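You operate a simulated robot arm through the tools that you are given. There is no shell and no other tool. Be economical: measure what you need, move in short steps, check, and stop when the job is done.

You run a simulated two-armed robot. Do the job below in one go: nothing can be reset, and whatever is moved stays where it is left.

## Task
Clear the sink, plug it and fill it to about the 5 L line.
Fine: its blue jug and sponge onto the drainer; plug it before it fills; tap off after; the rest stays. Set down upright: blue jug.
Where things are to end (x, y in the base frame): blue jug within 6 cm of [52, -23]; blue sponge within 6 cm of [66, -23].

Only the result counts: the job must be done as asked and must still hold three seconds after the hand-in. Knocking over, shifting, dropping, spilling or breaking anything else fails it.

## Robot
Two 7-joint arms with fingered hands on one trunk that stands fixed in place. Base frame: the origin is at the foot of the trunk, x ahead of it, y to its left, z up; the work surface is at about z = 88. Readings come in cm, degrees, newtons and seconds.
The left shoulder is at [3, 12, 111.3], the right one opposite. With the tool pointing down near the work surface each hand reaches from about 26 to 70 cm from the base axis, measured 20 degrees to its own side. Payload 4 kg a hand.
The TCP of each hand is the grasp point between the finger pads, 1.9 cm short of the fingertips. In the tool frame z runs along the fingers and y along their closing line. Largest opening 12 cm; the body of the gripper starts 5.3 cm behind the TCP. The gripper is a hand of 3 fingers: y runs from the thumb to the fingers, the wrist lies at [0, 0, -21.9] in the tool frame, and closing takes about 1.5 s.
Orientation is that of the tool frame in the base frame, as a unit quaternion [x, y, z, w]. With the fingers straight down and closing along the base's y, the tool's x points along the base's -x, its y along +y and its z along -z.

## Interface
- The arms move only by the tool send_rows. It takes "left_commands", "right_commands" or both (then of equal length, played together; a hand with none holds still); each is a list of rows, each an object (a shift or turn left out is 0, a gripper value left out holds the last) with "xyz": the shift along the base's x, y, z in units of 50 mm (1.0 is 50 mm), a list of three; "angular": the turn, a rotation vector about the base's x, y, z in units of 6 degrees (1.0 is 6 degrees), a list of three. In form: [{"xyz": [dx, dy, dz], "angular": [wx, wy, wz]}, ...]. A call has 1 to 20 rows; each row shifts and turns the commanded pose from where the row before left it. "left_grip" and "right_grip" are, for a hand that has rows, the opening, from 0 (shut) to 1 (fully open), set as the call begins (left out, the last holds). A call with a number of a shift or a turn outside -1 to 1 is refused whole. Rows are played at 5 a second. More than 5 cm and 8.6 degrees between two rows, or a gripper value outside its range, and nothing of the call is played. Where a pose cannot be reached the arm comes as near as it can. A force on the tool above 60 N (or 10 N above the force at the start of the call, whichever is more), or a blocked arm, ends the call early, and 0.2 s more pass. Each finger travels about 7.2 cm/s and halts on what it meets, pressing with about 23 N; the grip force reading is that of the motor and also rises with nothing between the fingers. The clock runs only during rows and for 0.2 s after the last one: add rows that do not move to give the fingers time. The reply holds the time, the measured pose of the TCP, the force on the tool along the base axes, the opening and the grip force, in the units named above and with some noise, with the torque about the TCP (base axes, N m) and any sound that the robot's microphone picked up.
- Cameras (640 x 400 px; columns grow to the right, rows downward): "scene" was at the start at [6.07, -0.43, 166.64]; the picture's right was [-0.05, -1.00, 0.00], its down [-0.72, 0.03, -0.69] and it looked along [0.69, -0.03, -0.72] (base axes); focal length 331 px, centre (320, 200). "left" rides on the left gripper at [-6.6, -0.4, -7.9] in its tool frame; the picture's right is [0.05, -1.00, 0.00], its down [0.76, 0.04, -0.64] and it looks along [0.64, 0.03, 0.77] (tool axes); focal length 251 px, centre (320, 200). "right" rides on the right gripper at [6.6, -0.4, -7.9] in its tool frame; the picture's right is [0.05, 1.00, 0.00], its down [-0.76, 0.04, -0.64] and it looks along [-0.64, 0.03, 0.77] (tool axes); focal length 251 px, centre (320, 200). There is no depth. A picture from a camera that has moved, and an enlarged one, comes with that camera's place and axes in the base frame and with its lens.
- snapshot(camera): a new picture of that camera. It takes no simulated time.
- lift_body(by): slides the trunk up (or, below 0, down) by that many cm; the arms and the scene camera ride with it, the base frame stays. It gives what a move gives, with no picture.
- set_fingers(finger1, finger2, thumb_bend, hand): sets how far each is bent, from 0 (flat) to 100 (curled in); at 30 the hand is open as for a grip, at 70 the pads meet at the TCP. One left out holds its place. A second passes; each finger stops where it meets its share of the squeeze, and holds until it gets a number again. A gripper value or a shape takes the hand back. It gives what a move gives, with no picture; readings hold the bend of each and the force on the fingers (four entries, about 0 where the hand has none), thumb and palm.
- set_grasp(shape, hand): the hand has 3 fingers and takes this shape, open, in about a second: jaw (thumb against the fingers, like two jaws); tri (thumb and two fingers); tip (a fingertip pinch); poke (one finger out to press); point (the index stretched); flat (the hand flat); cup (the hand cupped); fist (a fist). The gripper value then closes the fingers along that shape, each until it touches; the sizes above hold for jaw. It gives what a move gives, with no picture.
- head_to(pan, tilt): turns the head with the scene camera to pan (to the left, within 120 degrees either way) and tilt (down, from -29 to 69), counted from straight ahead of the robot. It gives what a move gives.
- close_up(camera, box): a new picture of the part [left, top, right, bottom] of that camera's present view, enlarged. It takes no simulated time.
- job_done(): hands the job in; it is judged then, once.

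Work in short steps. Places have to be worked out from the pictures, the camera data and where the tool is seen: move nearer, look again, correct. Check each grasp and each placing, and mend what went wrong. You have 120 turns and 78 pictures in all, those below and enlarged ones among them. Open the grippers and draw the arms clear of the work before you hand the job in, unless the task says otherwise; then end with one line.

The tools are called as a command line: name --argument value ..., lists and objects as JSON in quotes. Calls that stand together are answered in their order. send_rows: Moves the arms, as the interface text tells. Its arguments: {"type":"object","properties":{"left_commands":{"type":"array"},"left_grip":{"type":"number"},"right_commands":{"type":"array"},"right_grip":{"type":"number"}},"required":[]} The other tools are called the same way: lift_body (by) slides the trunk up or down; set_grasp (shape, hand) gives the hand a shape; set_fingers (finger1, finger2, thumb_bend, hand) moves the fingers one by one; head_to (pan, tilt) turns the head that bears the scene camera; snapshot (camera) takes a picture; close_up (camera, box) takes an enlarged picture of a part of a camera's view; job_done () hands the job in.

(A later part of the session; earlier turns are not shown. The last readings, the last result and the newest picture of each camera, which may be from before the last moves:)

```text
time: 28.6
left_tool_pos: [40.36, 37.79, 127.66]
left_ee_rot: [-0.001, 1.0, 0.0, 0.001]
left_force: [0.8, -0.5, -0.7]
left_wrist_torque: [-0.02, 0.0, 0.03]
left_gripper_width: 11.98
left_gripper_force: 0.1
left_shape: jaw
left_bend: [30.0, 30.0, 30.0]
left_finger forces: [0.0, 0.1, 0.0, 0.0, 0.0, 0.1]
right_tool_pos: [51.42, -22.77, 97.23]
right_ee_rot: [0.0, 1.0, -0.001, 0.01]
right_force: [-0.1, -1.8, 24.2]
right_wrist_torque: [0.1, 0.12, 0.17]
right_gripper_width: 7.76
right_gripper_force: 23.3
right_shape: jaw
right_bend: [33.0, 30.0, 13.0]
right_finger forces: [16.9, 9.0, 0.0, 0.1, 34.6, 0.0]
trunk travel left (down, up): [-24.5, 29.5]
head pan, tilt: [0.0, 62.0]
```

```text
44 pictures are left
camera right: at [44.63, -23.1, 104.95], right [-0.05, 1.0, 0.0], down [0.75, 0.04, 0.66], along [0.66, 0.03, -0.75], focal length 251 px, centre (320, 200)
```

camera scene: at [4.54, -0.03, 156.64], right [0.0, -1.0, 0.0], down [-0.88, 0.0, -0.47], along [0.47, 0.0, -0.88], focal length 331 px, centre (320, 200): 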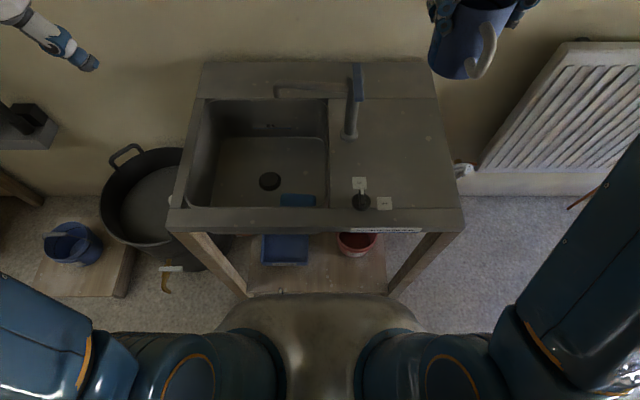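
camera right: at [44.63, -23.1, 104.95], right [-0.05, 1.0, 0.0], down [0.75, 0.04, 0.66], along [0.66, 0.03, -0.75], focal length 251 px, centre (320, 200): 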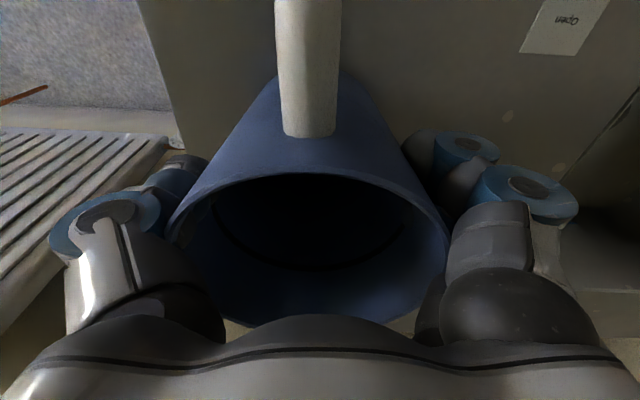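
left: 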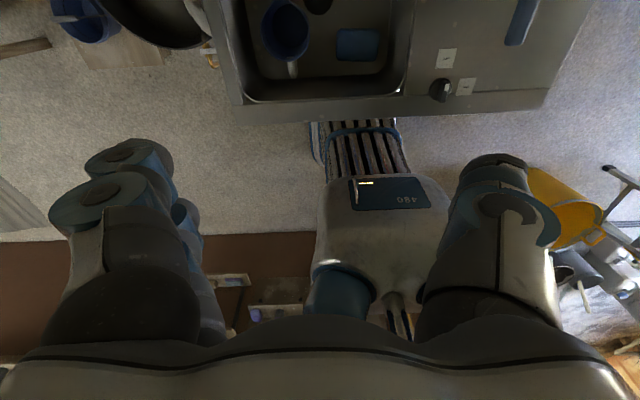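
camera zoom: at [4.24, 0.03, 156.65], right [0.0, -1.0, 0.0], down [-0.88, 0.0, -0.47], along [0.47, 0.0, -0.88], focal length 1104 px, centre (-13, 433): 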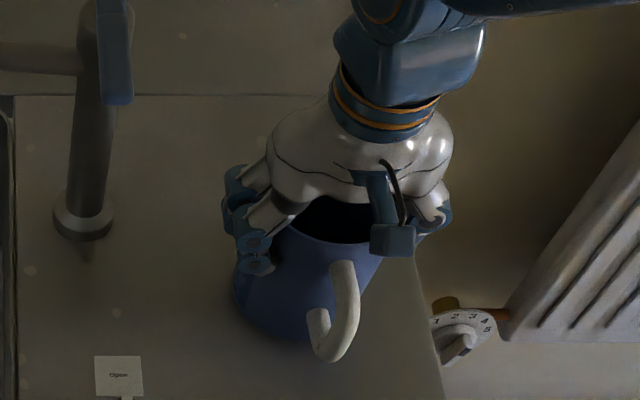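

The jug stands on the deck, still pressed with 24 N. I raise a bit more, then open.

send_rows --right_commands '[{"xyz": [0, 0, 0.07]}, {}, {}]'

send_rows --right_commands '[{}, {}, {}, {}, {}]' --right_grip 1.0

snapshot --camera "right"

```text
time: 29.4
left_tool_pos: [40.52, 37.84, 127.7]
left_ee_rot: [0.0, 1.0, 0.0, 0.0]
left_force: [0.5, 0.4, -0.2]
left_wrist_torque: [0.0, -0.03, -0.02]
left_gripper_width: 11.99
left_gripper_force: 0.0
left_shape: jaw
left_bend: [30.0, 30.0, 30.0]
left_finger forces: [0.0, 0.0, 0.1, 0.0, 0.1, 0.0]
right_tool_pos: [51.31, -22.7, 97.3]
right_ee_rot: [0.0, 1.0, -0.001, 0.007]
right_force: [-1.4, 0.7, 3.8]
right_wrist_torque: [0.2, 0.08, 0.08]
right_gripper_width: 7.82
right_gripper_force: 22.7
right_shape: jaw
right_bend: [33.0, 30.0, 14.0]
right_finger forces: [16.4, 8.9, 0.1, 0.1, 27.7, 0.1]
trunk travel left (down, up): [-24.5, 29.5]
head pan, tilt: [0.0, 62.0]
```

```text
time: 30.6
left_tool_pos: [40.56, 37.68, 127.57]
left_ee_rot: [-0.001, 1.0, 0.0, 0.0]
left_force: [0.5, 0.7, -0.1]
left_wrist_torque: [0.0, 0.03, 0.0]
left_gripper_width: 11.98
left_gripper_force: 0.0
left_shape: jaw
left_bend: [30.0, 30.0, 30.0]
left_finger forces: [0.0, 0.0, 0.1, 0.0, 0.1, 0.0]
right_tool_pos: [51.57, -22.64, 97.47]
right_ee_rot: [0.0, 1.0, -0.001, 0.009]
right_force: [-1.2, -2.1, 5.7]
right_wrist_torque: [-0.03, -0.1, -0.01]
right_gripper_width: 11.95
right_gripper_force: 0.0
right_shape: jaw
right_bend: [30.0, 27.0, 25.0]
right_finger forces: [0.0, 5.7, 0.1, 0.1, 8.4, 0.1]
trunk travel left (down, up): [-24.5, 29.5]
head pan, tilt: [0.0, 62.0]
```

```text
43 pictures are left
camera right: at [44.72, -23.17, 105.16], right [-0.05, 1.0, 0.0], down [0.75, 0.04, 0.66], along [0.66, 0.03, -0.75], focal length 251 px, centre (320, 200)
```

right: 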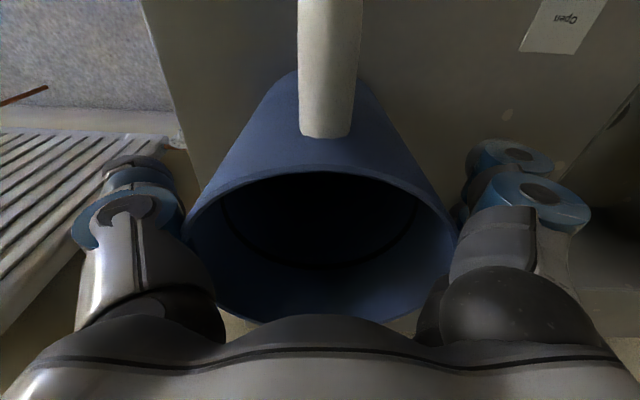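

The hand is open and the jug is free between the fingers. I withdraw straight up, first slowly, then check it.

send_rows --right_commands '[{"xyz": [0, 0, 0.15]}, {"xyz": [0, 0, 0.3]}, {"xyz": [0, 0, 0.5]}, {"xyz": [0, 0, 0.8]}, {"xyz": [0, 0, 0.8]}, {"xyz": [0, 0, 0.8]}, {"xyz": [0, 0, 0.8]}, {"xyz": [-0.3, 0.2, 0.8]}, {"xyz": [-0.5, 0.3, 0.5]}, {"xyz": [-0.5, 0.5, 0]}, {}]'

snapshot --camera "scene"

snapshot --camera "right"

```text
time: 33.0
left_tool_pos: [40.54, 37.66, 127.52]
left_ee_rot: [0.001, 1.0, 0.0, 0.0]
left_force: [0.7, -0.2, -0.3]
left_wrist_torque: [0.02, 0.03, -0.03]
left_gripper_width: 11.98
left_gripper_force: 0.1
left_shape: jaw
left_bend: [30.0, 30.0, 30.0]
left_finger forces: [0.0, 0.0, 0.0, 0.0, 0.1, 0.0]
right_tool_pos: [45.13, -17.82, 124.71]
right_ee_rot: [0.0, 1.0, -0.001, 0.008]
right_force: [-0.4, -0.6, -0.6]
right_wrist_torque: [0.0, 0.02, 0.03]
right_gripper_width: 11.99
right_gripper_force: 0.1
right_shape: jaw
right_bend: [30.0, 30.0, 30.0]
right_finger forces: [0.0, 0.1, 0.0, 0.0, 0.0, 0.0]
trunk travel left (down, up): [-24.5, 29.5]
head pan, tilt: [0.0, 62.0]
```

```text
42 pictures are left
camera scene: at [4.53, -0.1, 156.64], right [0.0, -1.0, 0.0], down [-0.88, 0.0, -0.47], along [0.47, 0.0, -0.88], focal length 331 px, centre (320, 200)
```

scene: 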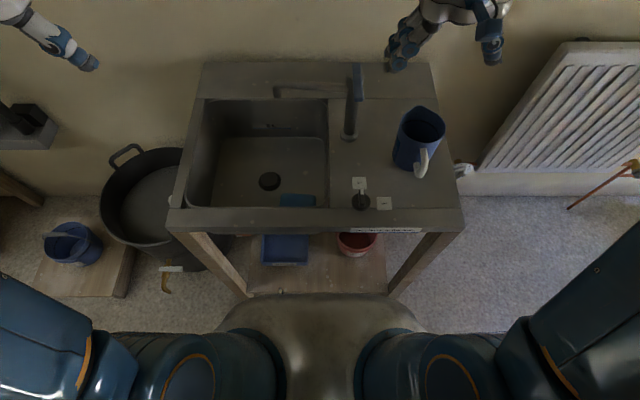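

```text
41 pictures are left
camera right: at [38.4, -18.19, 132.38], right [-0.05, 1.0, 0.0], down [0.75, 0.04, 0.66], along [0.65, 0.03, -0.76], focal length 251 px, centre (320, 200)
```

right: 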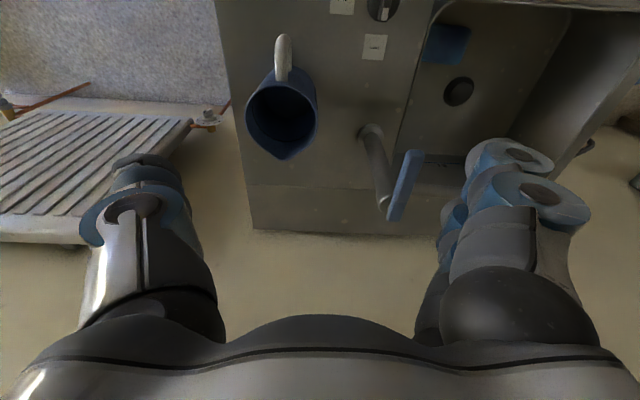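

The jug stands upright at about (51.4, -22.6). Now the sponge: I move the right hand in front of the lever to above (46, 6) and look.

send_rows --right_commands '[{"xyz": [-0.4, 0.7, 0]}, {"xyz": [0, 0.9, 0]}, {"xyz": [0, 0.9, 0]}, {"xyz": [0, 0.9, -0.2]}, {"xyz": [0.1, 0.9, -0.3]}, {"xyz": [0.2, 0.5, -0.7]}, {"xyz": [0.2, 0, -0.9]}, {"xyz": [0.2, 0, -0.9]}, {"xyz": [0, 0, -0.9]}, {}, {}]'

snapshot --camera "right"

close_up --camera "scene" --box '[180, 80, 380, 220]'

```text
time: 35.4
left_tool_pos: [40.58, 37.8, 127.55]
left_ee_rot: [0.0, 1.0, 0.0, 0.001]
left_force: [-0.4, -0.1, -0.5]
left_wrist_torque: [-0.01, -0.01, -0.03]
left_gripper_width: 11.97
left_gripper_force: 0.0
left_shape: jaw
left_bend: [30.0, 30.0, 30.0]
left_finger forces: [0.1, 0.0, 0.0, 0.0, 0.1, 0.0]
right_tool_pos: [46.75, 6.15, 105.03]
right_ee_rot: [0.0, 1.0, -0.001, 0.008]
right_force: [-0.2, 0.1, -0.4]
right_wrist_torque: [-0.02, 0.01, -0.01]
right_gripper_width: 11.96
right_gripper_force: 0.0
right_shape: jaw
right_bend: [30.0, 30.0, 30.0]
right_finger forces: [0.0, 0.0, 0.0, 0.1, 0.1, 0.0]
trunk travel left (down, up): [-24.5, 29.5]
head pan, tilt: [0.0, 62.0]
```

```text
40 pictures are left
camera right: at [39.99, 5.78, 112.8], right [-0.05, 1.0, 0.0], down [0.75, 0.04, 0.66], along [0.65, 0.03, -0.76], focal length 251 px, centre (320, 200)
```

right: 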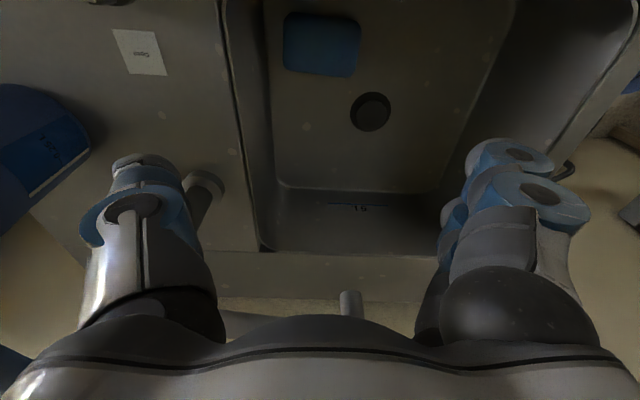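

```text
2.86 times, centred on (280, 150) of scene
camera zoom: at [4.5, -0.03, 156.64], right [0.0, -1.0, 0.0], down [-0.88, 0.0, -0.47], along [0.47, 0.0, -0.88], focal length 946 px, centre (434, 343)
```

zoom: 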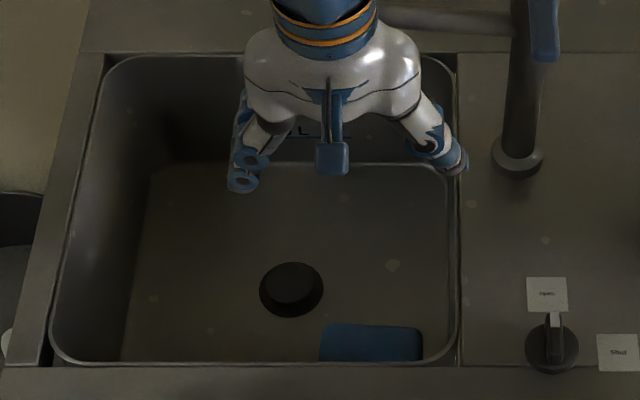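

The sponge lies at x ≈ 43–49.5, y ≈ 1.2–10.9, top z ≈ 74. Closing along x (6.5 cm) suits it best, with the camera swung to the +y side, away from the walls. I turn the hand -90° about z and pre-close to about 9.6 cm.

send_rows --right_commands '[{"angular": [0, 0, -1]}, {"angular": [0, 0, -1]}, {"angular": [0, 0, -1]}, {"angular": [0, 0, -1]}, {"angular": [0, 0, -1]}, {"angular": [0, 0, -1]}, {"angular": [0, 0, -1]}, {"angular": [0, 0, -1]}, {"angular": [0, 0, -1]}, {"angular": [0, 0, -1]}, {"angular": [0, 0, -1]}, {"angular": [0, 0, -1]}, {"angular": [0, 0, -1]}, {"angular": [0, 0, -1]}, {"angular": [0, 0, -1]}, {}, {}]' --right_grip 0.8

snapshot --camera "right"

snapshot --camera "scene"

```text
time: 39.0
left_tool_pos: [40.59, 37.7, 127.58]
left_ee_rot: [0.0, 1.0, 0.0, 0.0]
left_force: [0.1, -0.1, 0.3]
left_wrist_torque: [0.03, -0.03, -0.02]
left_gripper_width: 12.0
left_gripper_force: 0.1
left_shape: jaw
left_bend: [30.0, 30.0, 30.0]
left_finger forces: [0.1, 0.0, 0.0, 0.0, 0.1, 0.1]
right_tool_pos: [46.52, 6.3, 105.35]
right_ee_rot: [0.708, 0.706, -0.007, 0.004]
right_force: [0.2, 1.1, 1.2]
right_wrist_torque: [-0.02, 0.01, 0.02]
right_gripper_width: 9.63
right_gripper_force: 0.0
right_shape: jaw
right_bend: [25.0, 25.0, 11.0]
right_finger forces: [0.1, 0.0, 0.0, 0.1, 0.0, 0.1]
trunk travel left (down, up): [-24.5, 29.5]
head pan, tilt: [0.0, 62.0]
```

```text
38 pictures are left
camera right: at [46.23, 12.98, 112.96], right [1.0, 0.05, 0.0], down [0.04, -0.75, 0.66], along [0.03, -0.65, -0.76], focal length 251 px, centre (320, 200)
```

right: 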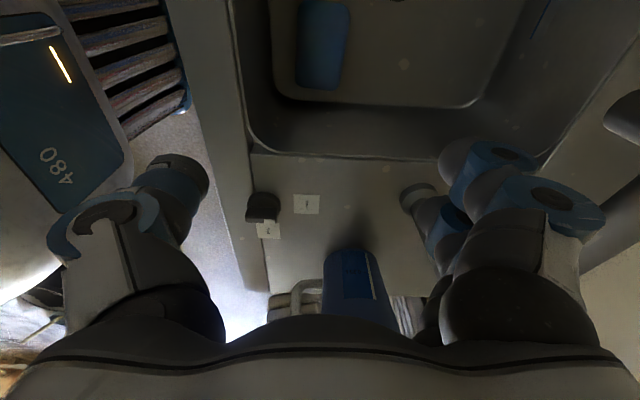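

```text
37 pictures are left
camera scene: at [4.47, -0.03, 156.64], right [0.0, -1.0, 0.0], down [-0.88, 0.0, -0.47], along [0.47, 0.0, -0.88], focal length 331 px, centre (320, 200)
```

scene: 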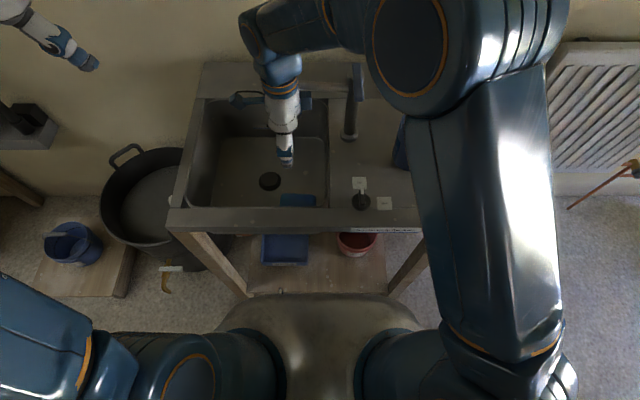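

After the turn the forearm runs toward -y near the tap lever, and lowering it 31 cm would be risky. I raise the trunk by 20 first so the elbow stays high.

lift_body --by 20

send_rows --right_commands '[{"xyz": [0, 0, -0.9]}, {"xyz": [0, 0, -0.9]}, {"xyz": [0, 0, -0.9]}, {"xyz": [0, 0, -0.9]}, {"xyz": [0, 0, -0.9]}, {"xyz": [0, 0, -0.9]}, {}, {}]'

snapshot --camera "scene"

snapshot --camera "right"

```text
time: 41.2
left_tool_pos: [40.53, 37.72, 147.57]
left_ee_rot: [0.001, 1.0, 0.0, 0.0]
left_force: [0.4, 0.7, 0.5]
left_wrist_torque: [0.01, -0.01, 0.02]
left_gripper_width: 11.96
left_gripper_force: 0.1
left_shape: jaw
left_bend: [30.0, 30.0, 30.0]
left_finger forces: [0.1, 0.0, 0.1, 0.1, 0.1, 0.1]
right_tool_pos: [46.56, 6.23, 125.13]
right_ee_rot: [0.707, 0.708, -0.007, 0.004]
right_force: [-0.2, 0.1, 0.1]
right_wrist_torque: [0.03, -0.01, 0.01]
right_gripper_width: 9.64
right_gripper_force: 0.1
right_shape: jaw
right_bend: [25.0, 25.0, 11.0]
right_finger forces: [0.0, 0.0, 0.0, 0.0, 0.1, 0.1]
trunk travel left (down, up): [-44.5, 9.5]
head pan, tilt: [0.0, 62.0]
```

```text
time: 43.0
left_tool_pos: [40.49, 37.76, 147.58]
left_ee_rot: [0.0, 1.0, 0.0, 0.001]
left_force: [0.1, -1.1, -0.3]
left_wrist_torque: [-0.01, 0.04, -0.01]
left_gripper_width: 11.99
left_gripper_force: 0.0
left_shape: jaw
left_bend: [30.0, 30.0, 30.0]
left_finger forces: [0.1, 0.0, 0.0, 0.1, 0.0, 0.1]
right_tool_pos: [46.59, 6.39, 98.13]
right_ee_rot: [0.706, 0.708, -0.006, 0.004]
right_force: [0.3, 0.3, 1.0]
right_wrist_torque: [-0.01, -0.01, 0.03]
right_gripper_width: 9.61
right_gripper_force: 0.1
right_shape: jaw
right_bend: [25.0, 25.0, 11.0]
right_finger forces: [0.1, 0.1, 0.0, 0.0, 0.0, 0.0]
trunk travel left (down, up): [-44.5, 9.5]
head pan, tilt: [0.0, 62.0]
```

```text
36 pictures are left
camera scene: at [4.48, -0.03, 176.64], right [0.0, -1.0, 0.0], down [-0.88, 0.0, -0.47], along [0.47, 0.0, -0.88], focal length 331 px, centre (320, 200)
```

scene: 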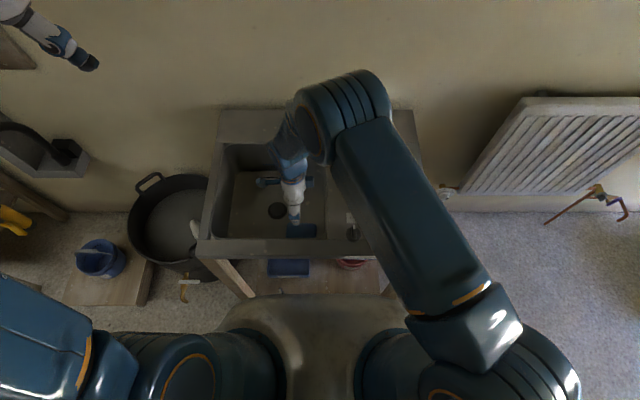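

```text
35 pictures are left
camera right: at [46.23, 13.08, 105.85], right [1.0, 0.05, 0.0], down [0.04, -0.75, 0.66], along [0.03, -0.65, -0.76], focal length 251 px, centre (320, 200)
```

right: 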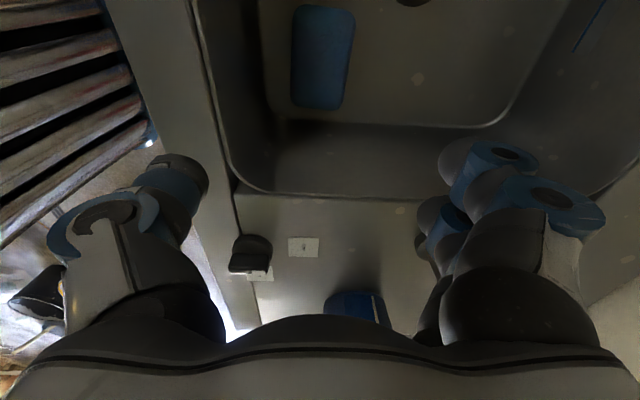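

The elbow is now high and behind the tap. The sponge centre is at about (46.8, 6.2), well centred between the fingers. I go down to TCP ≈ 79.

send_rows --right_commands '[{"xyz": [0.06, 0, -0.7]}, {"xyz": [0, 0, -0.7]}, {"xyz": [0, 0, -0.7]}, {"xyz": [0, 0, -0.7]}, {"xyz": [0, 0, -0.6]}, {"xyz": [0, 0, -0.4]}, {}, {}]'

snapshot --camera "right"

snapshot --camera "scene"

```text
time: 44.8
left_tool_pos: [40.49, 37.65, 147.56]
left_ee_rot: [0.0, 1.0, 0.0, 0.0]
left_force: [-0.1, 0.0, -0.9]
left_wrist_torque: [0.04, 0.0, -0.01]
left_gripper_width: 11.99
left_gripper_force: 0.1
left_shape: jaw
left_bend: [30.0, 30.0, 30.0]
left_finger forces: [0.1, 0.1, 0.0, 0.1, 0.0, 0.0]
right_tool_pos: [46.81, 6.38, 79.07]
right_ee_rot: [0.707, 0.707, -0.007, 0.005]
right_force: [2.8, -0.5, 0.1]
right_wrist_torque: [0.02, 0.12, 0.01]
right_gripper_width: 9.63
right_gripper_force: 0.1
right_shape: jaw
right_bend: [25.0, 25.0, 12.0]
right_finger forces: [0.0, 0.0, 0.1, 0.1, 3.3, 0.0]
trunk travel left (down, up): [-44.5, 9.5]
head pan, tilt: [0.0, 62.0]
```

```text
34 pictures are left
camera right: at [46.49, 12.92, 86.86], right [1.0, 0.05, 0.0], down [0.04, -0.75, 0.66], along [0.03, -0.65, -0.76], focal length 251 px, centre (320, 200)
```

right: 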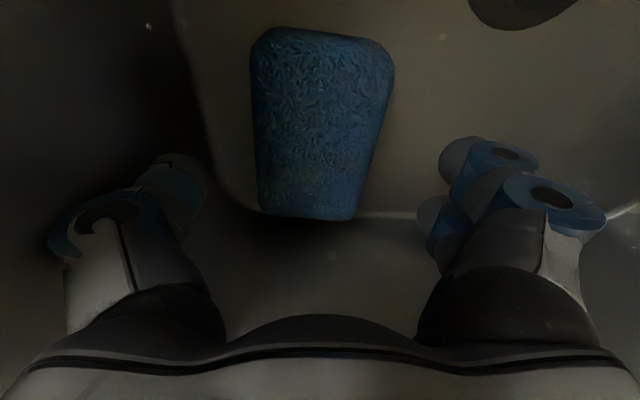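

```text
33 pictures are left
camera scene: at [4.54, -0.04, 176.64], right [0.0, -1.0, 0.0], down [-0.88, 0.0, -0.47], along [0.47, 0.0, -0.88], focal length 331 px, centre (320, 200)
```

scene: 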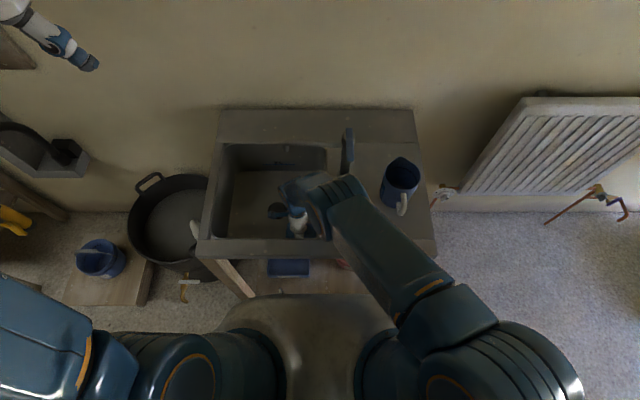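

The thumb lightly touches the front wall (2.8 N). I shift +0.5 cm in x, close slightly to 8.6 cm, and go down gently.

send_rows --right_commands '[{"xyz": [0.1, 0, 0]}, {}, {"xyz": [0, 0, -0.15]}, {"xyz": [0, 0, -0.15]}, {"xyz": [0, 0, -0.15]}, {}]' --right_grip 0.72

snapshot --camera "right"

```text
time: 46.2
left_tool_pos: [40.56, 37.7, 147.59]
left_ee_rot: [0.0, 1.0, 0.0, -0.001]
left_force: [-0.3, 0.7, 0.3]
left_wrist_torque: [-0.02, 0.02, 0.0]
left_gripper_width: 11.99
left_gripper_force: 0.2
left_shape: jaw
left_bend: [30.0, 30.0, 30.0]
left_finger forces: [0.1, 0.0, 0.0, 0.1, 0.0, 0.0]
right_tool_pos: [47.28, 6.24, 78.42]
right_ee_rot: [0.707, 0.707, -0.006, 0.005]
right_force: [-0.4, 0.6, 0.0]
right_wrist_torque: [-0.02, 0.01, -0.01]
right_gripper_width: 8.7
right_gripper_force: 0.1
right_shape: jaw
right_bend: [27.0, 27.0, 12.0]
right_finger forces: [0.0, 0.0, 0.1, 0.0, 0.0, 0.0]
right hand out of reach, approached as far as the arm can: row 4, 5
trunk travel left (down, up): [-44.5, 9.5]
head pan, tilt: [0.0, 62.0]
```

```text
32 pictures are left
camera right: at [46.92, 12.93, 86.13], right [1.0, 0.05, 0.0], down [0.04, -0.75, 0.66], along [0.03, -0.65, -0.76], focal length 251 px, centre (320, 200)
```

right: 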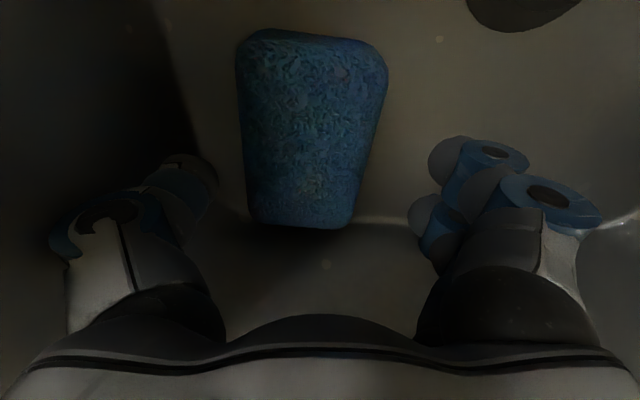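

The arm reached its limit at z = 78.4, and the sponge is well centred between the fingertips. I lower the trunk by 3.

lift_body --by -3

snapshot --camera "right"

```text
time: 46.9
left_tool_pos: [40.53, 37.78, 144.5]
left_ee_rot: [0.001, 1.0, -0.001, -0.001]
left_force: [0.5, -0.2, 0.5]
left_wrist_torque: [-0.03, 0.0, 0.01]
left_gripper_width: 11.98
left_gripper_force: 0.0
left_shape: jaw
left_bend: [30.0, 30.0, 30.0]
left_finger forces: [0.0, 0.0, 0.1, 0.1, 0.0, 0.0]
right_tool_pos: [47.22, 6.32, 75.46]
right_ee_rot: [0.707, 0.707, -0.006, 0.005]
right_force: [-0.5, 0.2, 0.0]
right_wrist_torque: [0.0, -0.03, -0.02]
right_gripper_width: 8.67
right_gripper_force: 0.0
right_shape: jaw
right_bend: [27.0, 27.0, 12.0]
right_finger forces: [0.0, 0.1, 0.0, 0.0, 0.0, 0.0]
trunk travel left (down, up): [-41.5, 12.5]
head pan, tilt: [0.0, 62.0]
```

```text
31 pictures are left
camera right: at [46.91, 12.93, 83.15], right [1.0, 0.05, 0.0], down [0.04, -0.75, 0.66], along [0.03, -0.65, -0.76], focal length 251 px, centre (320, 200)
```

right: 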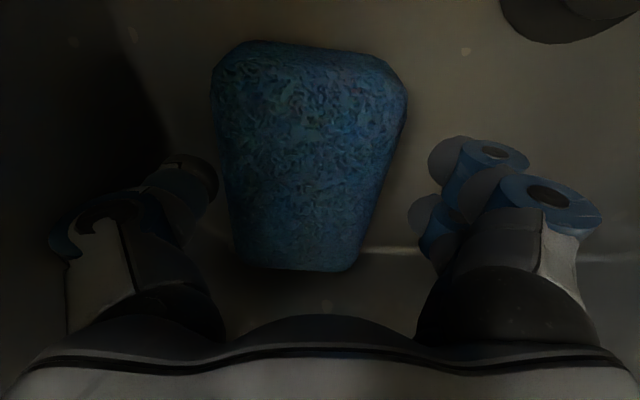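

The sponge top is about at the TCP height. I go down 1 cm more and check the force.

lift_body --by -1.2

send_rows --right_commands '[{}, {}, {}, {}, {}, {}, {}, {}]' --right_grip 0.3

snapshot --camera "right"

```text
time: 47.5
left_tool_pos: [40.52, 37.65, 143.31]
left_ee_rot: [0.0, 1.0, 0.0, 0.0]
left_force: [-0.2, -0.2, -1.0]
left_wrist_torque: [0.0, 0.05, -0.01]
left_gripper_width: 11.99
left_gripper_force: 0.0
left_shape: jaw
left_bend: [30.0, 30.0, 30.0]
left_finger forces: [0.1, 0.1, 0.0, 0.1, 0.1, 0.1]
right_tool_pos: [47.21, 6.25, 74.16]
right_ee_rot: [0.707, 0.707, -0.006, 0.004]
right_force: [-0.8, 1.0, -0.4]
right_wrist_torque: [-0.01, 0.05, 0.0]
right_gripper_width: 8.7
right_gripper_force: 0.0
right_shape: jaw
right_bend: [27.0, 27.0, 12.0]
right_finger forces: [0.0, 0.0, 0.0, 0.0, 0.0, 0.1]
trunk travel left (down, up): [-40.3, 13.7]
head pan, tilt: [0.0, 62.0]
```

```text
time: 49.3
left_tool_pos: [40.48, 37.68, 143.28]
left_ee_rot: [0.0, 1.0, 0.0, 0.0]
left_force: [-1.0, 0.0, -0.3]
left_wrist_torque: [0.01, 0.0, 0.01]
left_gripper_width: 12.0
left_gripper_force: 0.0
left_shape: jaw
left_bend: [30.0, 30.0, 30.0]
left_finger forces: [0.0, 0.0, 0.0, 0.1, 0.0, 0.0]
right_tool_pos: [47.3, 6.17, 74.14]
right_ee_rot: [0.707, 0.707, -0.006, 0.004]
right_force: [-0.7, -0.7, 0.5]
right_wrist_torque: [0.01, 0.03, 0.01]
right_gripper_width: 5.88
right_gripper_force: 23.0
right_shape: jaw
right_bend: [33.0, 34.0, 95.0]
right_finger forces: [10.4, 10.2, 0.0, 0.0, 20.7, 0.0]
trunk travel left (down, up): [-40.3, 13.7]
head pan, tilt: [0.0, 62.0]
```

```text
30 pictures are left
camera right: at [46.93, 12.94, 81.94], right [1.0, 0.05, 0.0], down [0.04, -0.75, 0.66], along [0.03, -0.65, -0.76], focal length 251 px, centre (320, 200)
```

right: 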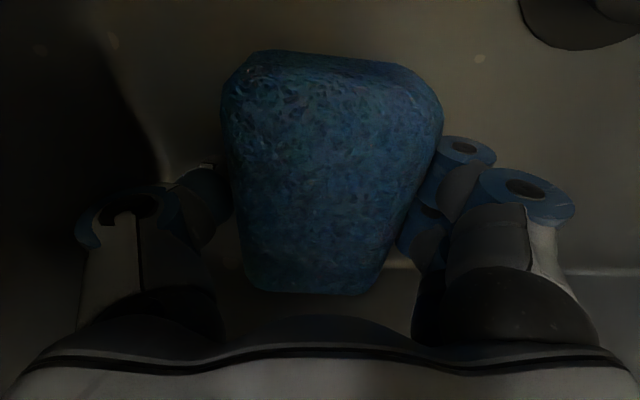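

The sponge is gripped at 5.9 cm with 23 N. I lift it out, draw back to x ≈ 42, and raise it above the lever height.

send_rows --right_commands '[{"xyz": [0, 0, 0.4]}, {"xyz": [0.05, 0, 0.8]}, {"xyz": [0.05, 0, 0.9]}, {"xyz": [0, 0, 0.95]}, {"xyz": [0, 0, 0.95]}, {"xyz": [0, 0, 0.95]}, {"xyz": [-0.2, 0, 0.9]}, {"xyz": [-0.3, 0, 0.9]}, {"xyz": [-0.3, 0, 0.9]}, {"xyz": [-0.3, 0, 0.9]}, {"xyz": [0, 0, 0.8]}, {}]'

snapshot --camera "scene"

```text
time: 51.9
left_tool_pos: [40.58, 37.7, 143.33]
left_ee_rot: [0.0, 1.0, -0.001, 0.0]
left_force: [-0.5, 0.8, -0.2]
left_wrist_torque: [-0.01, -0.04, -0.02]
left_gripper_width: 12.0
left_gripper_force: 0.0
left_shape: jaw
left_bend: [30.0, 30.0, 30.0]
left_finger forces: [0.1, 0.0, 0.1, 0.1, 0.1, 0.1]
right_tool_pos: [42.43, 6.1, 121.05]
right_ee_rot: [0.707, 0.707, -0.007, 0.004]
right_force: [0.2, -0.1, -0.8]
right_wrist_torque: [0.03, -0.01, 0.01]
right_gripper_width: 5.87
right_gripper_force: 22.7
right_shape: jaw
right_bend: [34.0, 34.0, 95.0]
right_finger forces: [10.4, 10.1, 0.1, 0.1, 20.5, 0.0]
trunk travel left (down, up): [-40.3, 13.7]
head pan, tilt: [0.0, 62.0]
```

```text
29 pictures are left
camera scene: at [4.53, 0.02, 172.43], right [0.0, -1.0, 0.0], down [-0.88, 0.0, -0.47], along [0.47, 0.0, -0.88], focal length 331 px, centre (320, 200)
```

scene: 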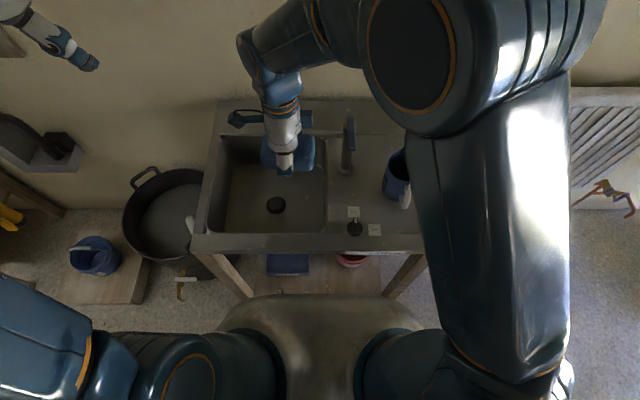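

The sponge is held firmly. I carry it across at z ≈ 122 in front of the lever, then out over (66, -23), passing above the jug (rim about 101).

send_rows --right_commands '[{"xyz": [0, -0.8, 0.2]}, {"xyz": [0, -0.95, 0]}, {"xyz": [0, -0.95, 0]}, {"xyz": [0, -0.95, 0]}, {"xyz": [0, -0.95, 0]}, {"xyz": [0, -0.95, 0]}, {"xyz": [0.6, -0.25, 0]}, {"xyz": [0.9, 0, 0]}, {"xyz": [0.9, 0, 0]}, {"xyz": [0.9, 0, 0]}, {"xyz": [0.9, 0, 0]}, {"xyz": [0.5, 0, 0]}, {}, {}]'

snapshot --camera "scene"

snapshot --camera "right"

```text
time: 54.9
left_tool_pos: [40.48, 37.68, 143.35]
left_ee_rot: [0.0, 1.0, 0.0, 0.0]
left_force: [0.1, 0.0, -0.6]
left_wrist_torque: [-0.01, 0.01, -0.01]
left_gripper_width: 12.0
left_gripper_force: 0.1
left_shape: jaw
left_bend: [30.0, 30.0, 30.0]
left_finger forces: [0.1, 0.0, 0.0, 0.0, 0.0, 0.0]
right_tool_pos: [65.62, -22.77, 121.95]
right_ee_rot: [0.707, 0.707, -0.006, 0.004]
right_force: [0.6, 0.1, -0.1]
right_wrist_torque: [0.01, -0.02, 0.0]
right_gripper_width: 5.8
right_gripper_force: 23.0
right_shape: jaw
right_bend: [34.0, 34.0, 95.0]
right_finger forces: [10.2, 10.0, 0.0, 0.0, 20.3, 0.1]
trunk travel left (down, up): [-40.3, 13.7]
head pan, tilt: [0.0, 62.0]
```

```text
28 pictures are left
camera scene: at [4.52, -0.05, 172.44], right [0.0, -1.0, 0.0], down [-0.88, 0.0, -0.47], along [0.47, 0.0, -0.88], focal length 331 px, centre (320, 200)
```

scene: 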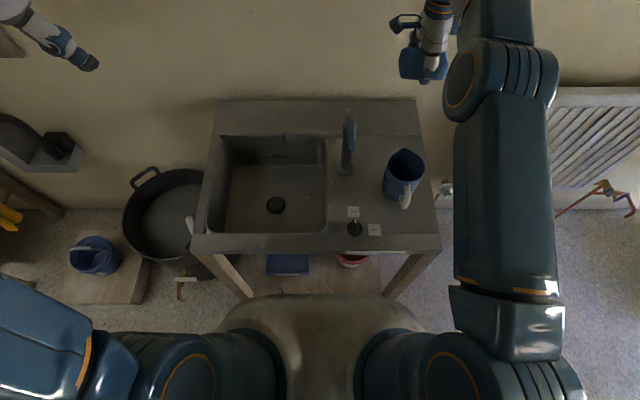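

```text
27 pictures are left
camera right: at [65.42, -16.11, 129.62], right [1.0, 0.05, 0.0], down [0.04, -0.75, 0.66], along [0.03, -0.65, -0.76], focal length 251 px, centre (320, 200)
```

right: 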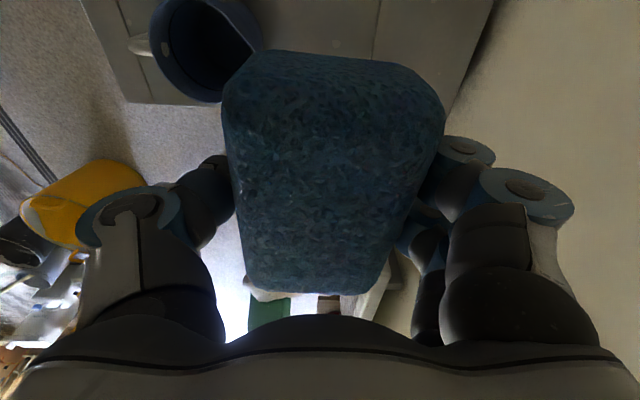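

The sponge is over (65.6, -22.8). I lower it to TCP ≈ 98 and check clearance to the jug and forearm.

send_rows --right_commands '[{"xyz": [0.1, 0, -0.8]}, {"xyz": [0.05, 0, -0.8]}, {"xyz": [0, 0, -0.8]}, {"xyz": [0, 0, -0.8]}, {"xyz": [0, 0, -0.8]}, {"xyz": [0, 0, -0.7]}, {}, {}]'

snapshot --camera "scene"

snapshot --camera "right"

```text
time: 56.7
left_tool_pos: [40.57, 37.67, 143.4]
left_ee_rot: [0.0, 1.0, 0.0, -0.001]
left_force: [0.7, 0.6, 0.3]
left_wrist_torque: [0.02, -0.03, 0.04]
left_gripper_width: 11.98
left_gripper_force: 0.1
left_shape: jaw
left_bend: [30.0, 30.0, 30.0]
left_finger forces: [0.0, 0.0, 0.1, 0.0, 0.0, 0.1]
right_tool_pos: [65.67, -22.79, 98.78]
right_ee_rot: [0.707, 0.707, -0.007, 0.004]
right_force: [0.5, -0.4, -0.8]
right_wrist_torque: [-0.03, -0.03, -0.01]
right_gripper_width: 5.8
right_gripper_force: 23.2
right_shape: jaw
right_bend: [34.0, 34.0, 95.0]
right_finger forces: [10.3, 9.9, 0.1, 0.0, 20.2, 0.0]
right hand out of reach, approached as far as the arm can: row 6
trunk travel left (down, up): [-40.3, 13.7]
head pan, tilt: [0.0, 62.0]
```

```text
26 pictures are left
camera scene: at [4.5, -0.05, 172.44], right [0.0, -1.0, 0.0], down [-0.88, 0.0, -0.47], along [0.47, 0.0, -0.88], focal length 331 px, centre (320, 200)
```

scene: 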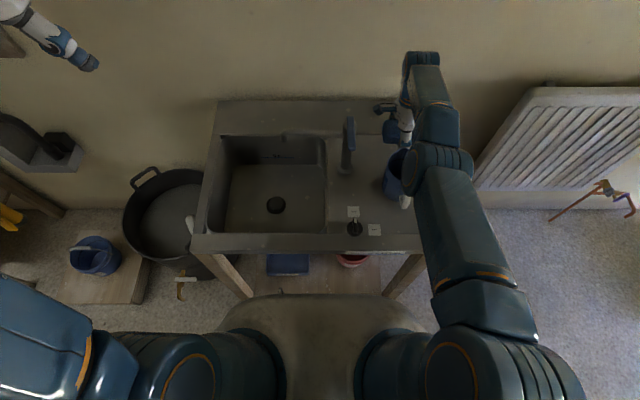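

```text
25 pictures are left
camera right: at [65.25, -16.16, 106.46], right [1.0, 0.05, 0.0], down [0.04, -0.75, 0.66], along [0.03, -0.65, -0.76], focal length 251 px, centre (320, 200)
```

right: 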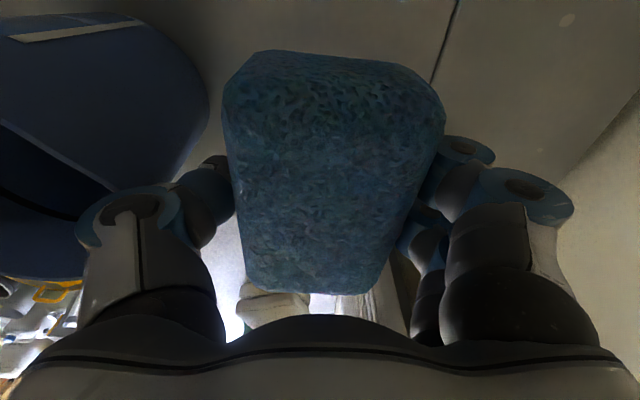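

The elbow is at z ≈ 120 (about 5.5 cm radius), so lowering the trunk by 8 keeps the forearm's underside near 106, above the jug rim (about 100). I lower the trunk by 6.5 first.

lift_body --by -6.5

close_up --camera "scene" --box '[330, 30, 490, 210]'

```text
time: 57.8
left_tool_pos: [40.56, 37.71, 136.91]
left_ee_rot: [0.0, 1.0, 0.0, 0.0]
left_force: [-0.9, 0.2, -0.3]
left_wrist_torque: [0.04, 0.0, 0.0]
left_gripper_width: 11.99
left_gripper_force: 0.1
left_shape: jaw
left_bend: [30.0, 30.0, 30.0]
left_finger forces: [0.0, 0.1, 0.0, 0.0, 0.0, 0.0]
right_tool_pos: [65.62, -22.92, 92.25]
right_ee_rot: [0.707, 0.707, -0.006, 0.005]
right_force: [0.0, 0.0, -0.2]
right_wrist_torque: [-0.02, 0.01, 0.02]
right_gripper_width: 5.81
right_gripper_force: 22.8
right_shape: jaw
right_bend: [34.0, 34.0, 95.0]
right_finger forces: [10.1, 10.0, 0.1, 0.1, 20.3, 0.1]
trunk travel left (down, up): [-33.8, 20.2]
head pan, tilt: [0.0, 62.0]
```

```text
2.22 times, centred on (410, 120) of scene
camera zoom: at [4.48, -0.04, 165.95], right [0.0, -1.0, 0.0], down [-0.88, 0.0, -0.47], along [0.47, 0.0, -0.88], focal length 736 px, centre (120, 378)
```

zoom: 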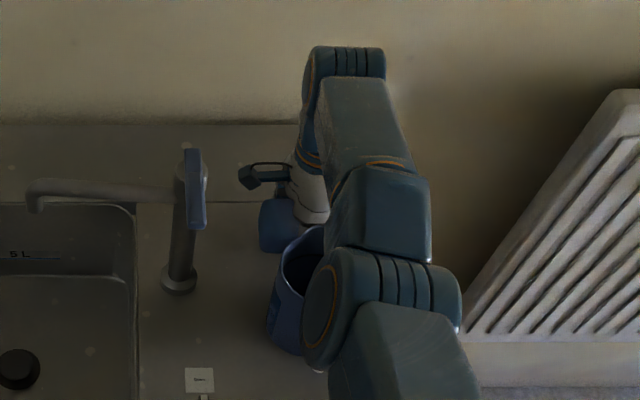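

The sponge is just above the deck. I lower the trunk by small amounts until contact.

lift_body --by -1

lift_body --by -0.6

```text
time: 58.4
left_tool_pos: [40.51, 37.65, 135.78]
left_ee_rot: [0.0, 1.0, 0.0, 0.0]
left_force: [0.2, -0.4, -0.5]
left_wrist_torque: [-0.01, 0.01, 0.0]
left_gripper_width: 11.99
left_gripper_force: 0.1
left_shape: jaw
left_bend: [30.0, 30.0, 30.0]
left_finger forces: [0.0, 0.0, 0.0, 0.0, 0.1, 0.0]
right_tool_pos: [65.47, -22.76, 91.22]
right_ee_rot: [0.707, 0.707, -0.006, 0.005]
right_force: [-0.3, 0.5, 0.1]
right_wrist_torque: [-0.01, 0.02, 0.03]
right_gripper_width: 5.8
right_gripper_force: 22.9
right_shape: jaw
right_bend: [34.0, 34.0, 95.0]
right_finger forces: [10.2, 10.1, 0.0, 0.1, 20.3, 0.1]
trunk travel left (down, up): [-32.8, 21.2]
head pan, tilt: [0.0, 62.0]
```

```text
time: 58.9
left_tool_pos: [40.48, 37.74, 135.23]
left_ee_rot: [0.0, 1.0, 0.0, 0.0]
left_force: [0.0, -0.2, 0.9]
left_wrist_torque: [-0.02, -0.01, -0.02]
left_gripper_width: 11.98
left_gripper_force: 0.1
left_shape: jaw
left_bend: [30.0, 30.0, 30.0]
left_finger forces: [0.0, 0.0, 0.0, 0.0, 0.1, 0.0]
right_tool_pos: [65.6, -22.8, 90.57]
right_ee_rot: [0.707, 0.707, -0.007, 0.005]
right_force: [0.3, 0.0, 0.0]
right_wrist_torque: [0.01, -0.01, 0.05]
right_gripper_width: 5.83
right_gripper_force: 23.0
right_shape: jaw
right_bend: [34.0, 34.0, 95.0]
right_finger forces: [10.9, 10.7, 0.0, 0.1, 21.5, 0.1]
trunk travel left (down, up): [-32.2, 21.8]
head pan, tilt: [0.0, 62.0]
```

The finger forces rose slightly, so the sponge is at the deck. I open only as far as needed (about 8 cm) so the thumb keeps clear of the jug.

send_rows --right_commands '[{}, {}, {}, {}]' --right_grip 0.66

snapshot --camera "right"

```text
time: 59.9
left_tool_pos: [40.55, 37.66, 135.27]
left_ee_rot: [-0.001, 1.0, 0.0, 0.0]
left_force: [-0.5, 0.3, 0.3]
left_wrist_torque: [0.01, 0.01, -0.01]
left_gripper_width: 11.98
left_gripper_force: 0.0
left_shape: jaw
left_bend: [30.0, 30.0, 30.0]
left_finger forces: [0.0, 0.0, 0.1, 0.0, 0.1, 0.1]
right_tool_pos: [65.6, -22.96, 90.67]
right_ee_rot: [0.707, 0.707, -0.007, 0.005]
right_force: [0.0, 1.4, -0.5]
right_wrist_torque: [0.04, 0.01, 0.02]
right_gripper_width: 7.83
right_gripper_force: 0.1
right_shape: jaw
right_bend: [29.0, 29.0, 16.0]
right_finger forces: [0.1, 0.1, 0.0, 0.0, 0.1, 0.1]
trunk travel left (down, up): [-32.2, 21.8]
head pan, tilt: [0.0, 62.0]
```

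```text
23 pictures are left
camera right: at [65.25, -16.15, 98.37], right [1.0, 0.05, 0.0], down [0.04, -0.75, 0.66], along [0.03, -0.65, -0.76], focal length 251 px, centre (320, 200)
```

right: 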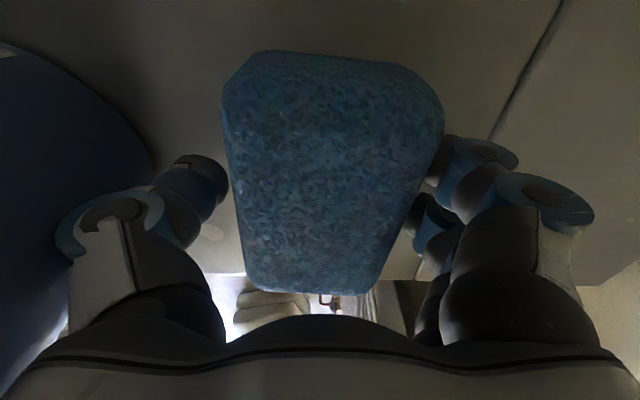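

The fingers are free of the sponge. I raise the hand straight up and check.

send_rows --right_commands '[{"xyz": [0, 0, 0.15]}, {"xyz": [0, 0, 0.3]}, {"xyz": [0, 0, 0.6]}, {"xyz": [0, 0, 0.8]}, {"xyz": [0, 0, 0.8]}, {"xyz": [0, 0, 0.9]}, {"xyz": [0, 0, 0.9]}, {"xyz": [-0.3, 0, 0.9]}, {"xyz": [-0.6, 0, 0.7]}, {"xyz": [-0.9, 0, 0]}, {"xyz": [-0.9, 0, 0]}, {"xyz": [-0.9, 0, 0]}, {"xyz": [-0.9, 0, 0]}, {}]'

snapshot --camera "scene"

```text
time: 62.9
left_tool_pos: [40.65, 37.7, 135.31]
left_ee_rot: [-0.001, 1.0, 0.0, 0.0]
left_force: [-0.5, -0.1, 0.0]
left_wrist_torque: [0.0, 0.01, 0.0]
left_gripper_width: 11.95
left_gripper_force: 0.0
left_shape: jaw
left_bend: [30.0, 30.0, 30.0]
left_finger forces: [0.2, 0.0, 0.1, 0.0, 0.0, 0.0]
right_tool_pos: [62.99, -24.42, 125.66]
right_ee_rot: [0.707, 0.707, -0.008, 0.004]
right_force: [0.5, 0.3, -0.4]
right_wrist_torque: [0.01, 0.01, 0.0]
right_gripper_width: 7.87
right_gripper_force: 0.0
right_shape: jaw
right_bend: [29.0, 29.0, 15.0]
right_finger forces: [0.0, 0.0, 0.1, 0.1, 0.0, 0.0]
right hand out of reach, approached as far as the arm can: row 3, 4, 8, 9, 10, 11, 12, 13
trunk travel left (down, up): [-32.2, 21.8]
head pan, tilt: [0.0, 62.0]
```

```text
22 pictures are left
camera scene: at [4.49, -0.03, 164.34], right [0.0, -1.0, 0.0], down [-0.88, 0.0, -0.47], along [0.47, 0.0, -0.88], focal length 331 px, centre (320, 200)
```

scene: 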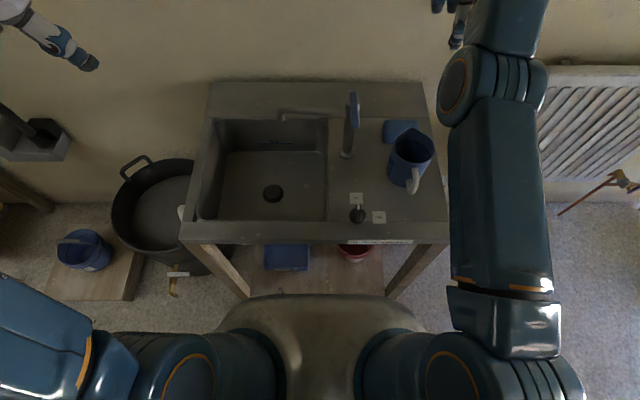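

The sponge lies at about (66.6, -23) and the jug still stands. The arm is stuck at a joint limit with this yaw, so I turn the hand back +90° in the air.

send_rows --right_commands '[{"angular": [0, 0, 1]}, {"angular": [0, 0, 1]}, {"angular": [0, 0, 1]}, {"angular": [0, 0, 1]}, {"angular": [0, 0, 1]}, {"angular": [0, 0, 1]}, {"angular": [0, 0, 1]}, {"angular": [0, 0, 1]}, {"angular": [0, 0, 1]}, {"angular": [0, 0, 1]}, {"angular": [0, 0, 1]}, {"angular": [0, 0, 1]}, {"angular": [0, 0, 1]}, {"angular": [0, 0, 1]}, {"angular": [0, 0, 1]}, {}, {}]'

snapshot --camera "scene"

```text
time: 66.5
left_tool_pos: [40.67, 37.68, 135.24]
left_ee_rot: [0.0, 1.0, 0.0, 0.001]
left_force: [0.2, 0.0, -0.6]
left_wrist_torque: [-0.02, -0.03, 0.06]
left_gripper_width: 11.99
left_gripper_force: 0.0
left_shape: jaw
left_bend: [30.0, 30.0, 30.0]
left_finger forces: [0.1, 0.1, 0.0, 0.1, 0.0, 0.0]
right_tool_pos: [63.34, -24.49, 125.88]
right_ee_rot: [-0.001, 1.0, -0.001, 0.007]
right_force: [-0.7, -0.1, -0.3]
right_wrist_torque: [0.04, 0.04, -0.01]
right_gripper_width: 7.87
right_gripper_force: 0.1
right_shape: jaw
right_bend: [29.0, 29.0, 15.0]
right_finger forces: [0.0, 0.0, 0.0, 0.0, 0.0, 0.0]
right hand out of reach, approached as far as the arm can: row 8
trunk travel left (down, up): [-32.2, 21.8]
head pan, tilt: [0.0, 62.0]
```

```text
21 pictures are left
camera scene: at [4.48, -0.04, 164.34], right [0.0, -1.0, 0.0], down [-0.88, 0.0, -0.47], along [0.47, 0.0, -0.88], focal length 331 px, centre (320, 200)
```

scene: 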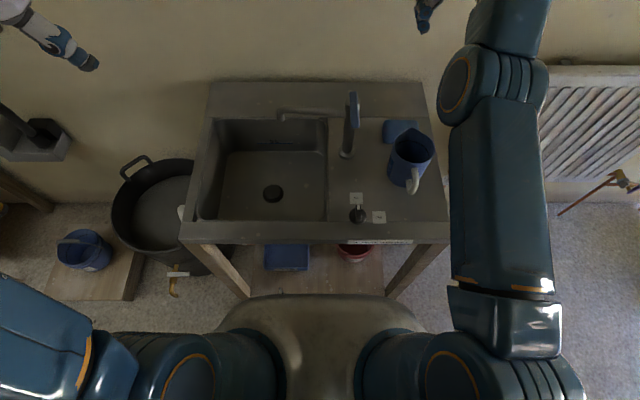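

With the hand's yaw restored, I go to the waste knob at (39.8, -9.5), top about z = 92.5, bar pointing +x at "Open". I move back to x ≈ 40 first, then over it.

send_rows --right_commands '[{"xyz": [-0.9, 0, 0]}, {"xyz": [-0.95, 0, 0]}, {"xyz": [-0.95, 0, 0]}, {"xyz": [-0.95, 0, 0]}, {"xyz": [-0.9, 0.3, 0]}, {"xyz": [0, 0.9, -0.3]}, {"xyz": [0, 0.9, -0.4]}, {"xyz": [0, 0.9, -0.4]}, {"xyz": [0, 0, -0.9]}, {"xyz": [0, 0, -0.9]}, {"xyz": [0, 0, -0.9]}, {}, {}]' --right_grip 0.4

snapshot --camera "right"

snapshot --camera "scene"

```text
time: 69.3
left_tool_pos: [40.56, 37.71, 135.17]
left_ee_rot: [0.0, 1.0, 0.001, 0.0]
left_force: [-0.1, 0.2, 0.7]
left_wrist_torque: [-0.02, 0.02, 0.01]
left_gripper_width: 12.0
left_gripper_force: 0.1
left_shape: jaw
left_bend: [30.0, 30.0, 30.0]
left_finger forces: [0.0, 0.0, 0.0, 0.0, 0.0, 0.0]
right_tool_pos: [66.45, -12.68, 114.93]
right_ee_rot: [0.0, 1.0, -0.001, 0.007]
right_force: [0.5, 0.2, -0.6]
right_wrist_torque: [-0.01, 0.03, -0.01]
right_gripper_width: 4.8
right_gripper_force: 0.1
right_shape: jaw
right_bend: [37.0, 37.0, 95.0]
right_finger forces: [0.0, 0.0, 0.0, 0.0, 0.0, 0.1]
right hand out of reach, approached as far as the arm can: row 1, 2, 3, 4, 5, 6, 7, 8, 9, 10, 11
trunk travel left (down, up): [-32.2, 21.8]
head pan, tilt: [0.0, 62.0]
```

```text
20 pictures are left
camera right: at [59.7, -13.09, 122.62], right [-0.05, 1.0, 0.0], down [0.76, 0.04, 0.65], along [0.65, 0.03, -0.76], focal length 251 px, centre (320, 200)
```

right: 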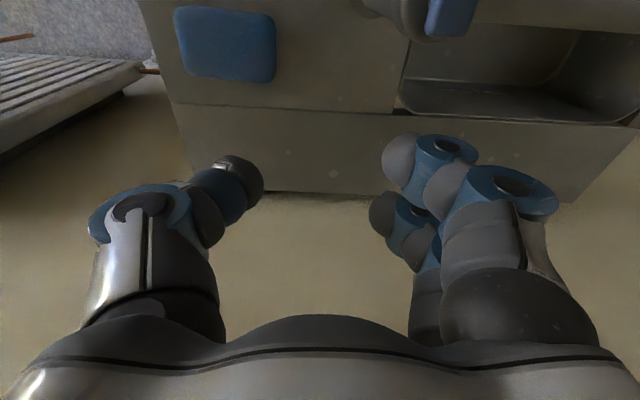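

```text
19 pictures are left
camera scene: at [4.51, -0.01, 164.34], right [0.0, -1.0, 0.0], down [-0.88, 0.0, -0.47], along [0.47, 0.0, -0.88], focal length 331 px, centre (320, 200)
```

scene: 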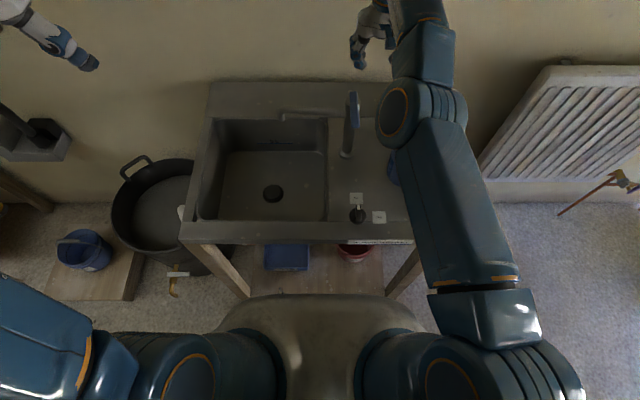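

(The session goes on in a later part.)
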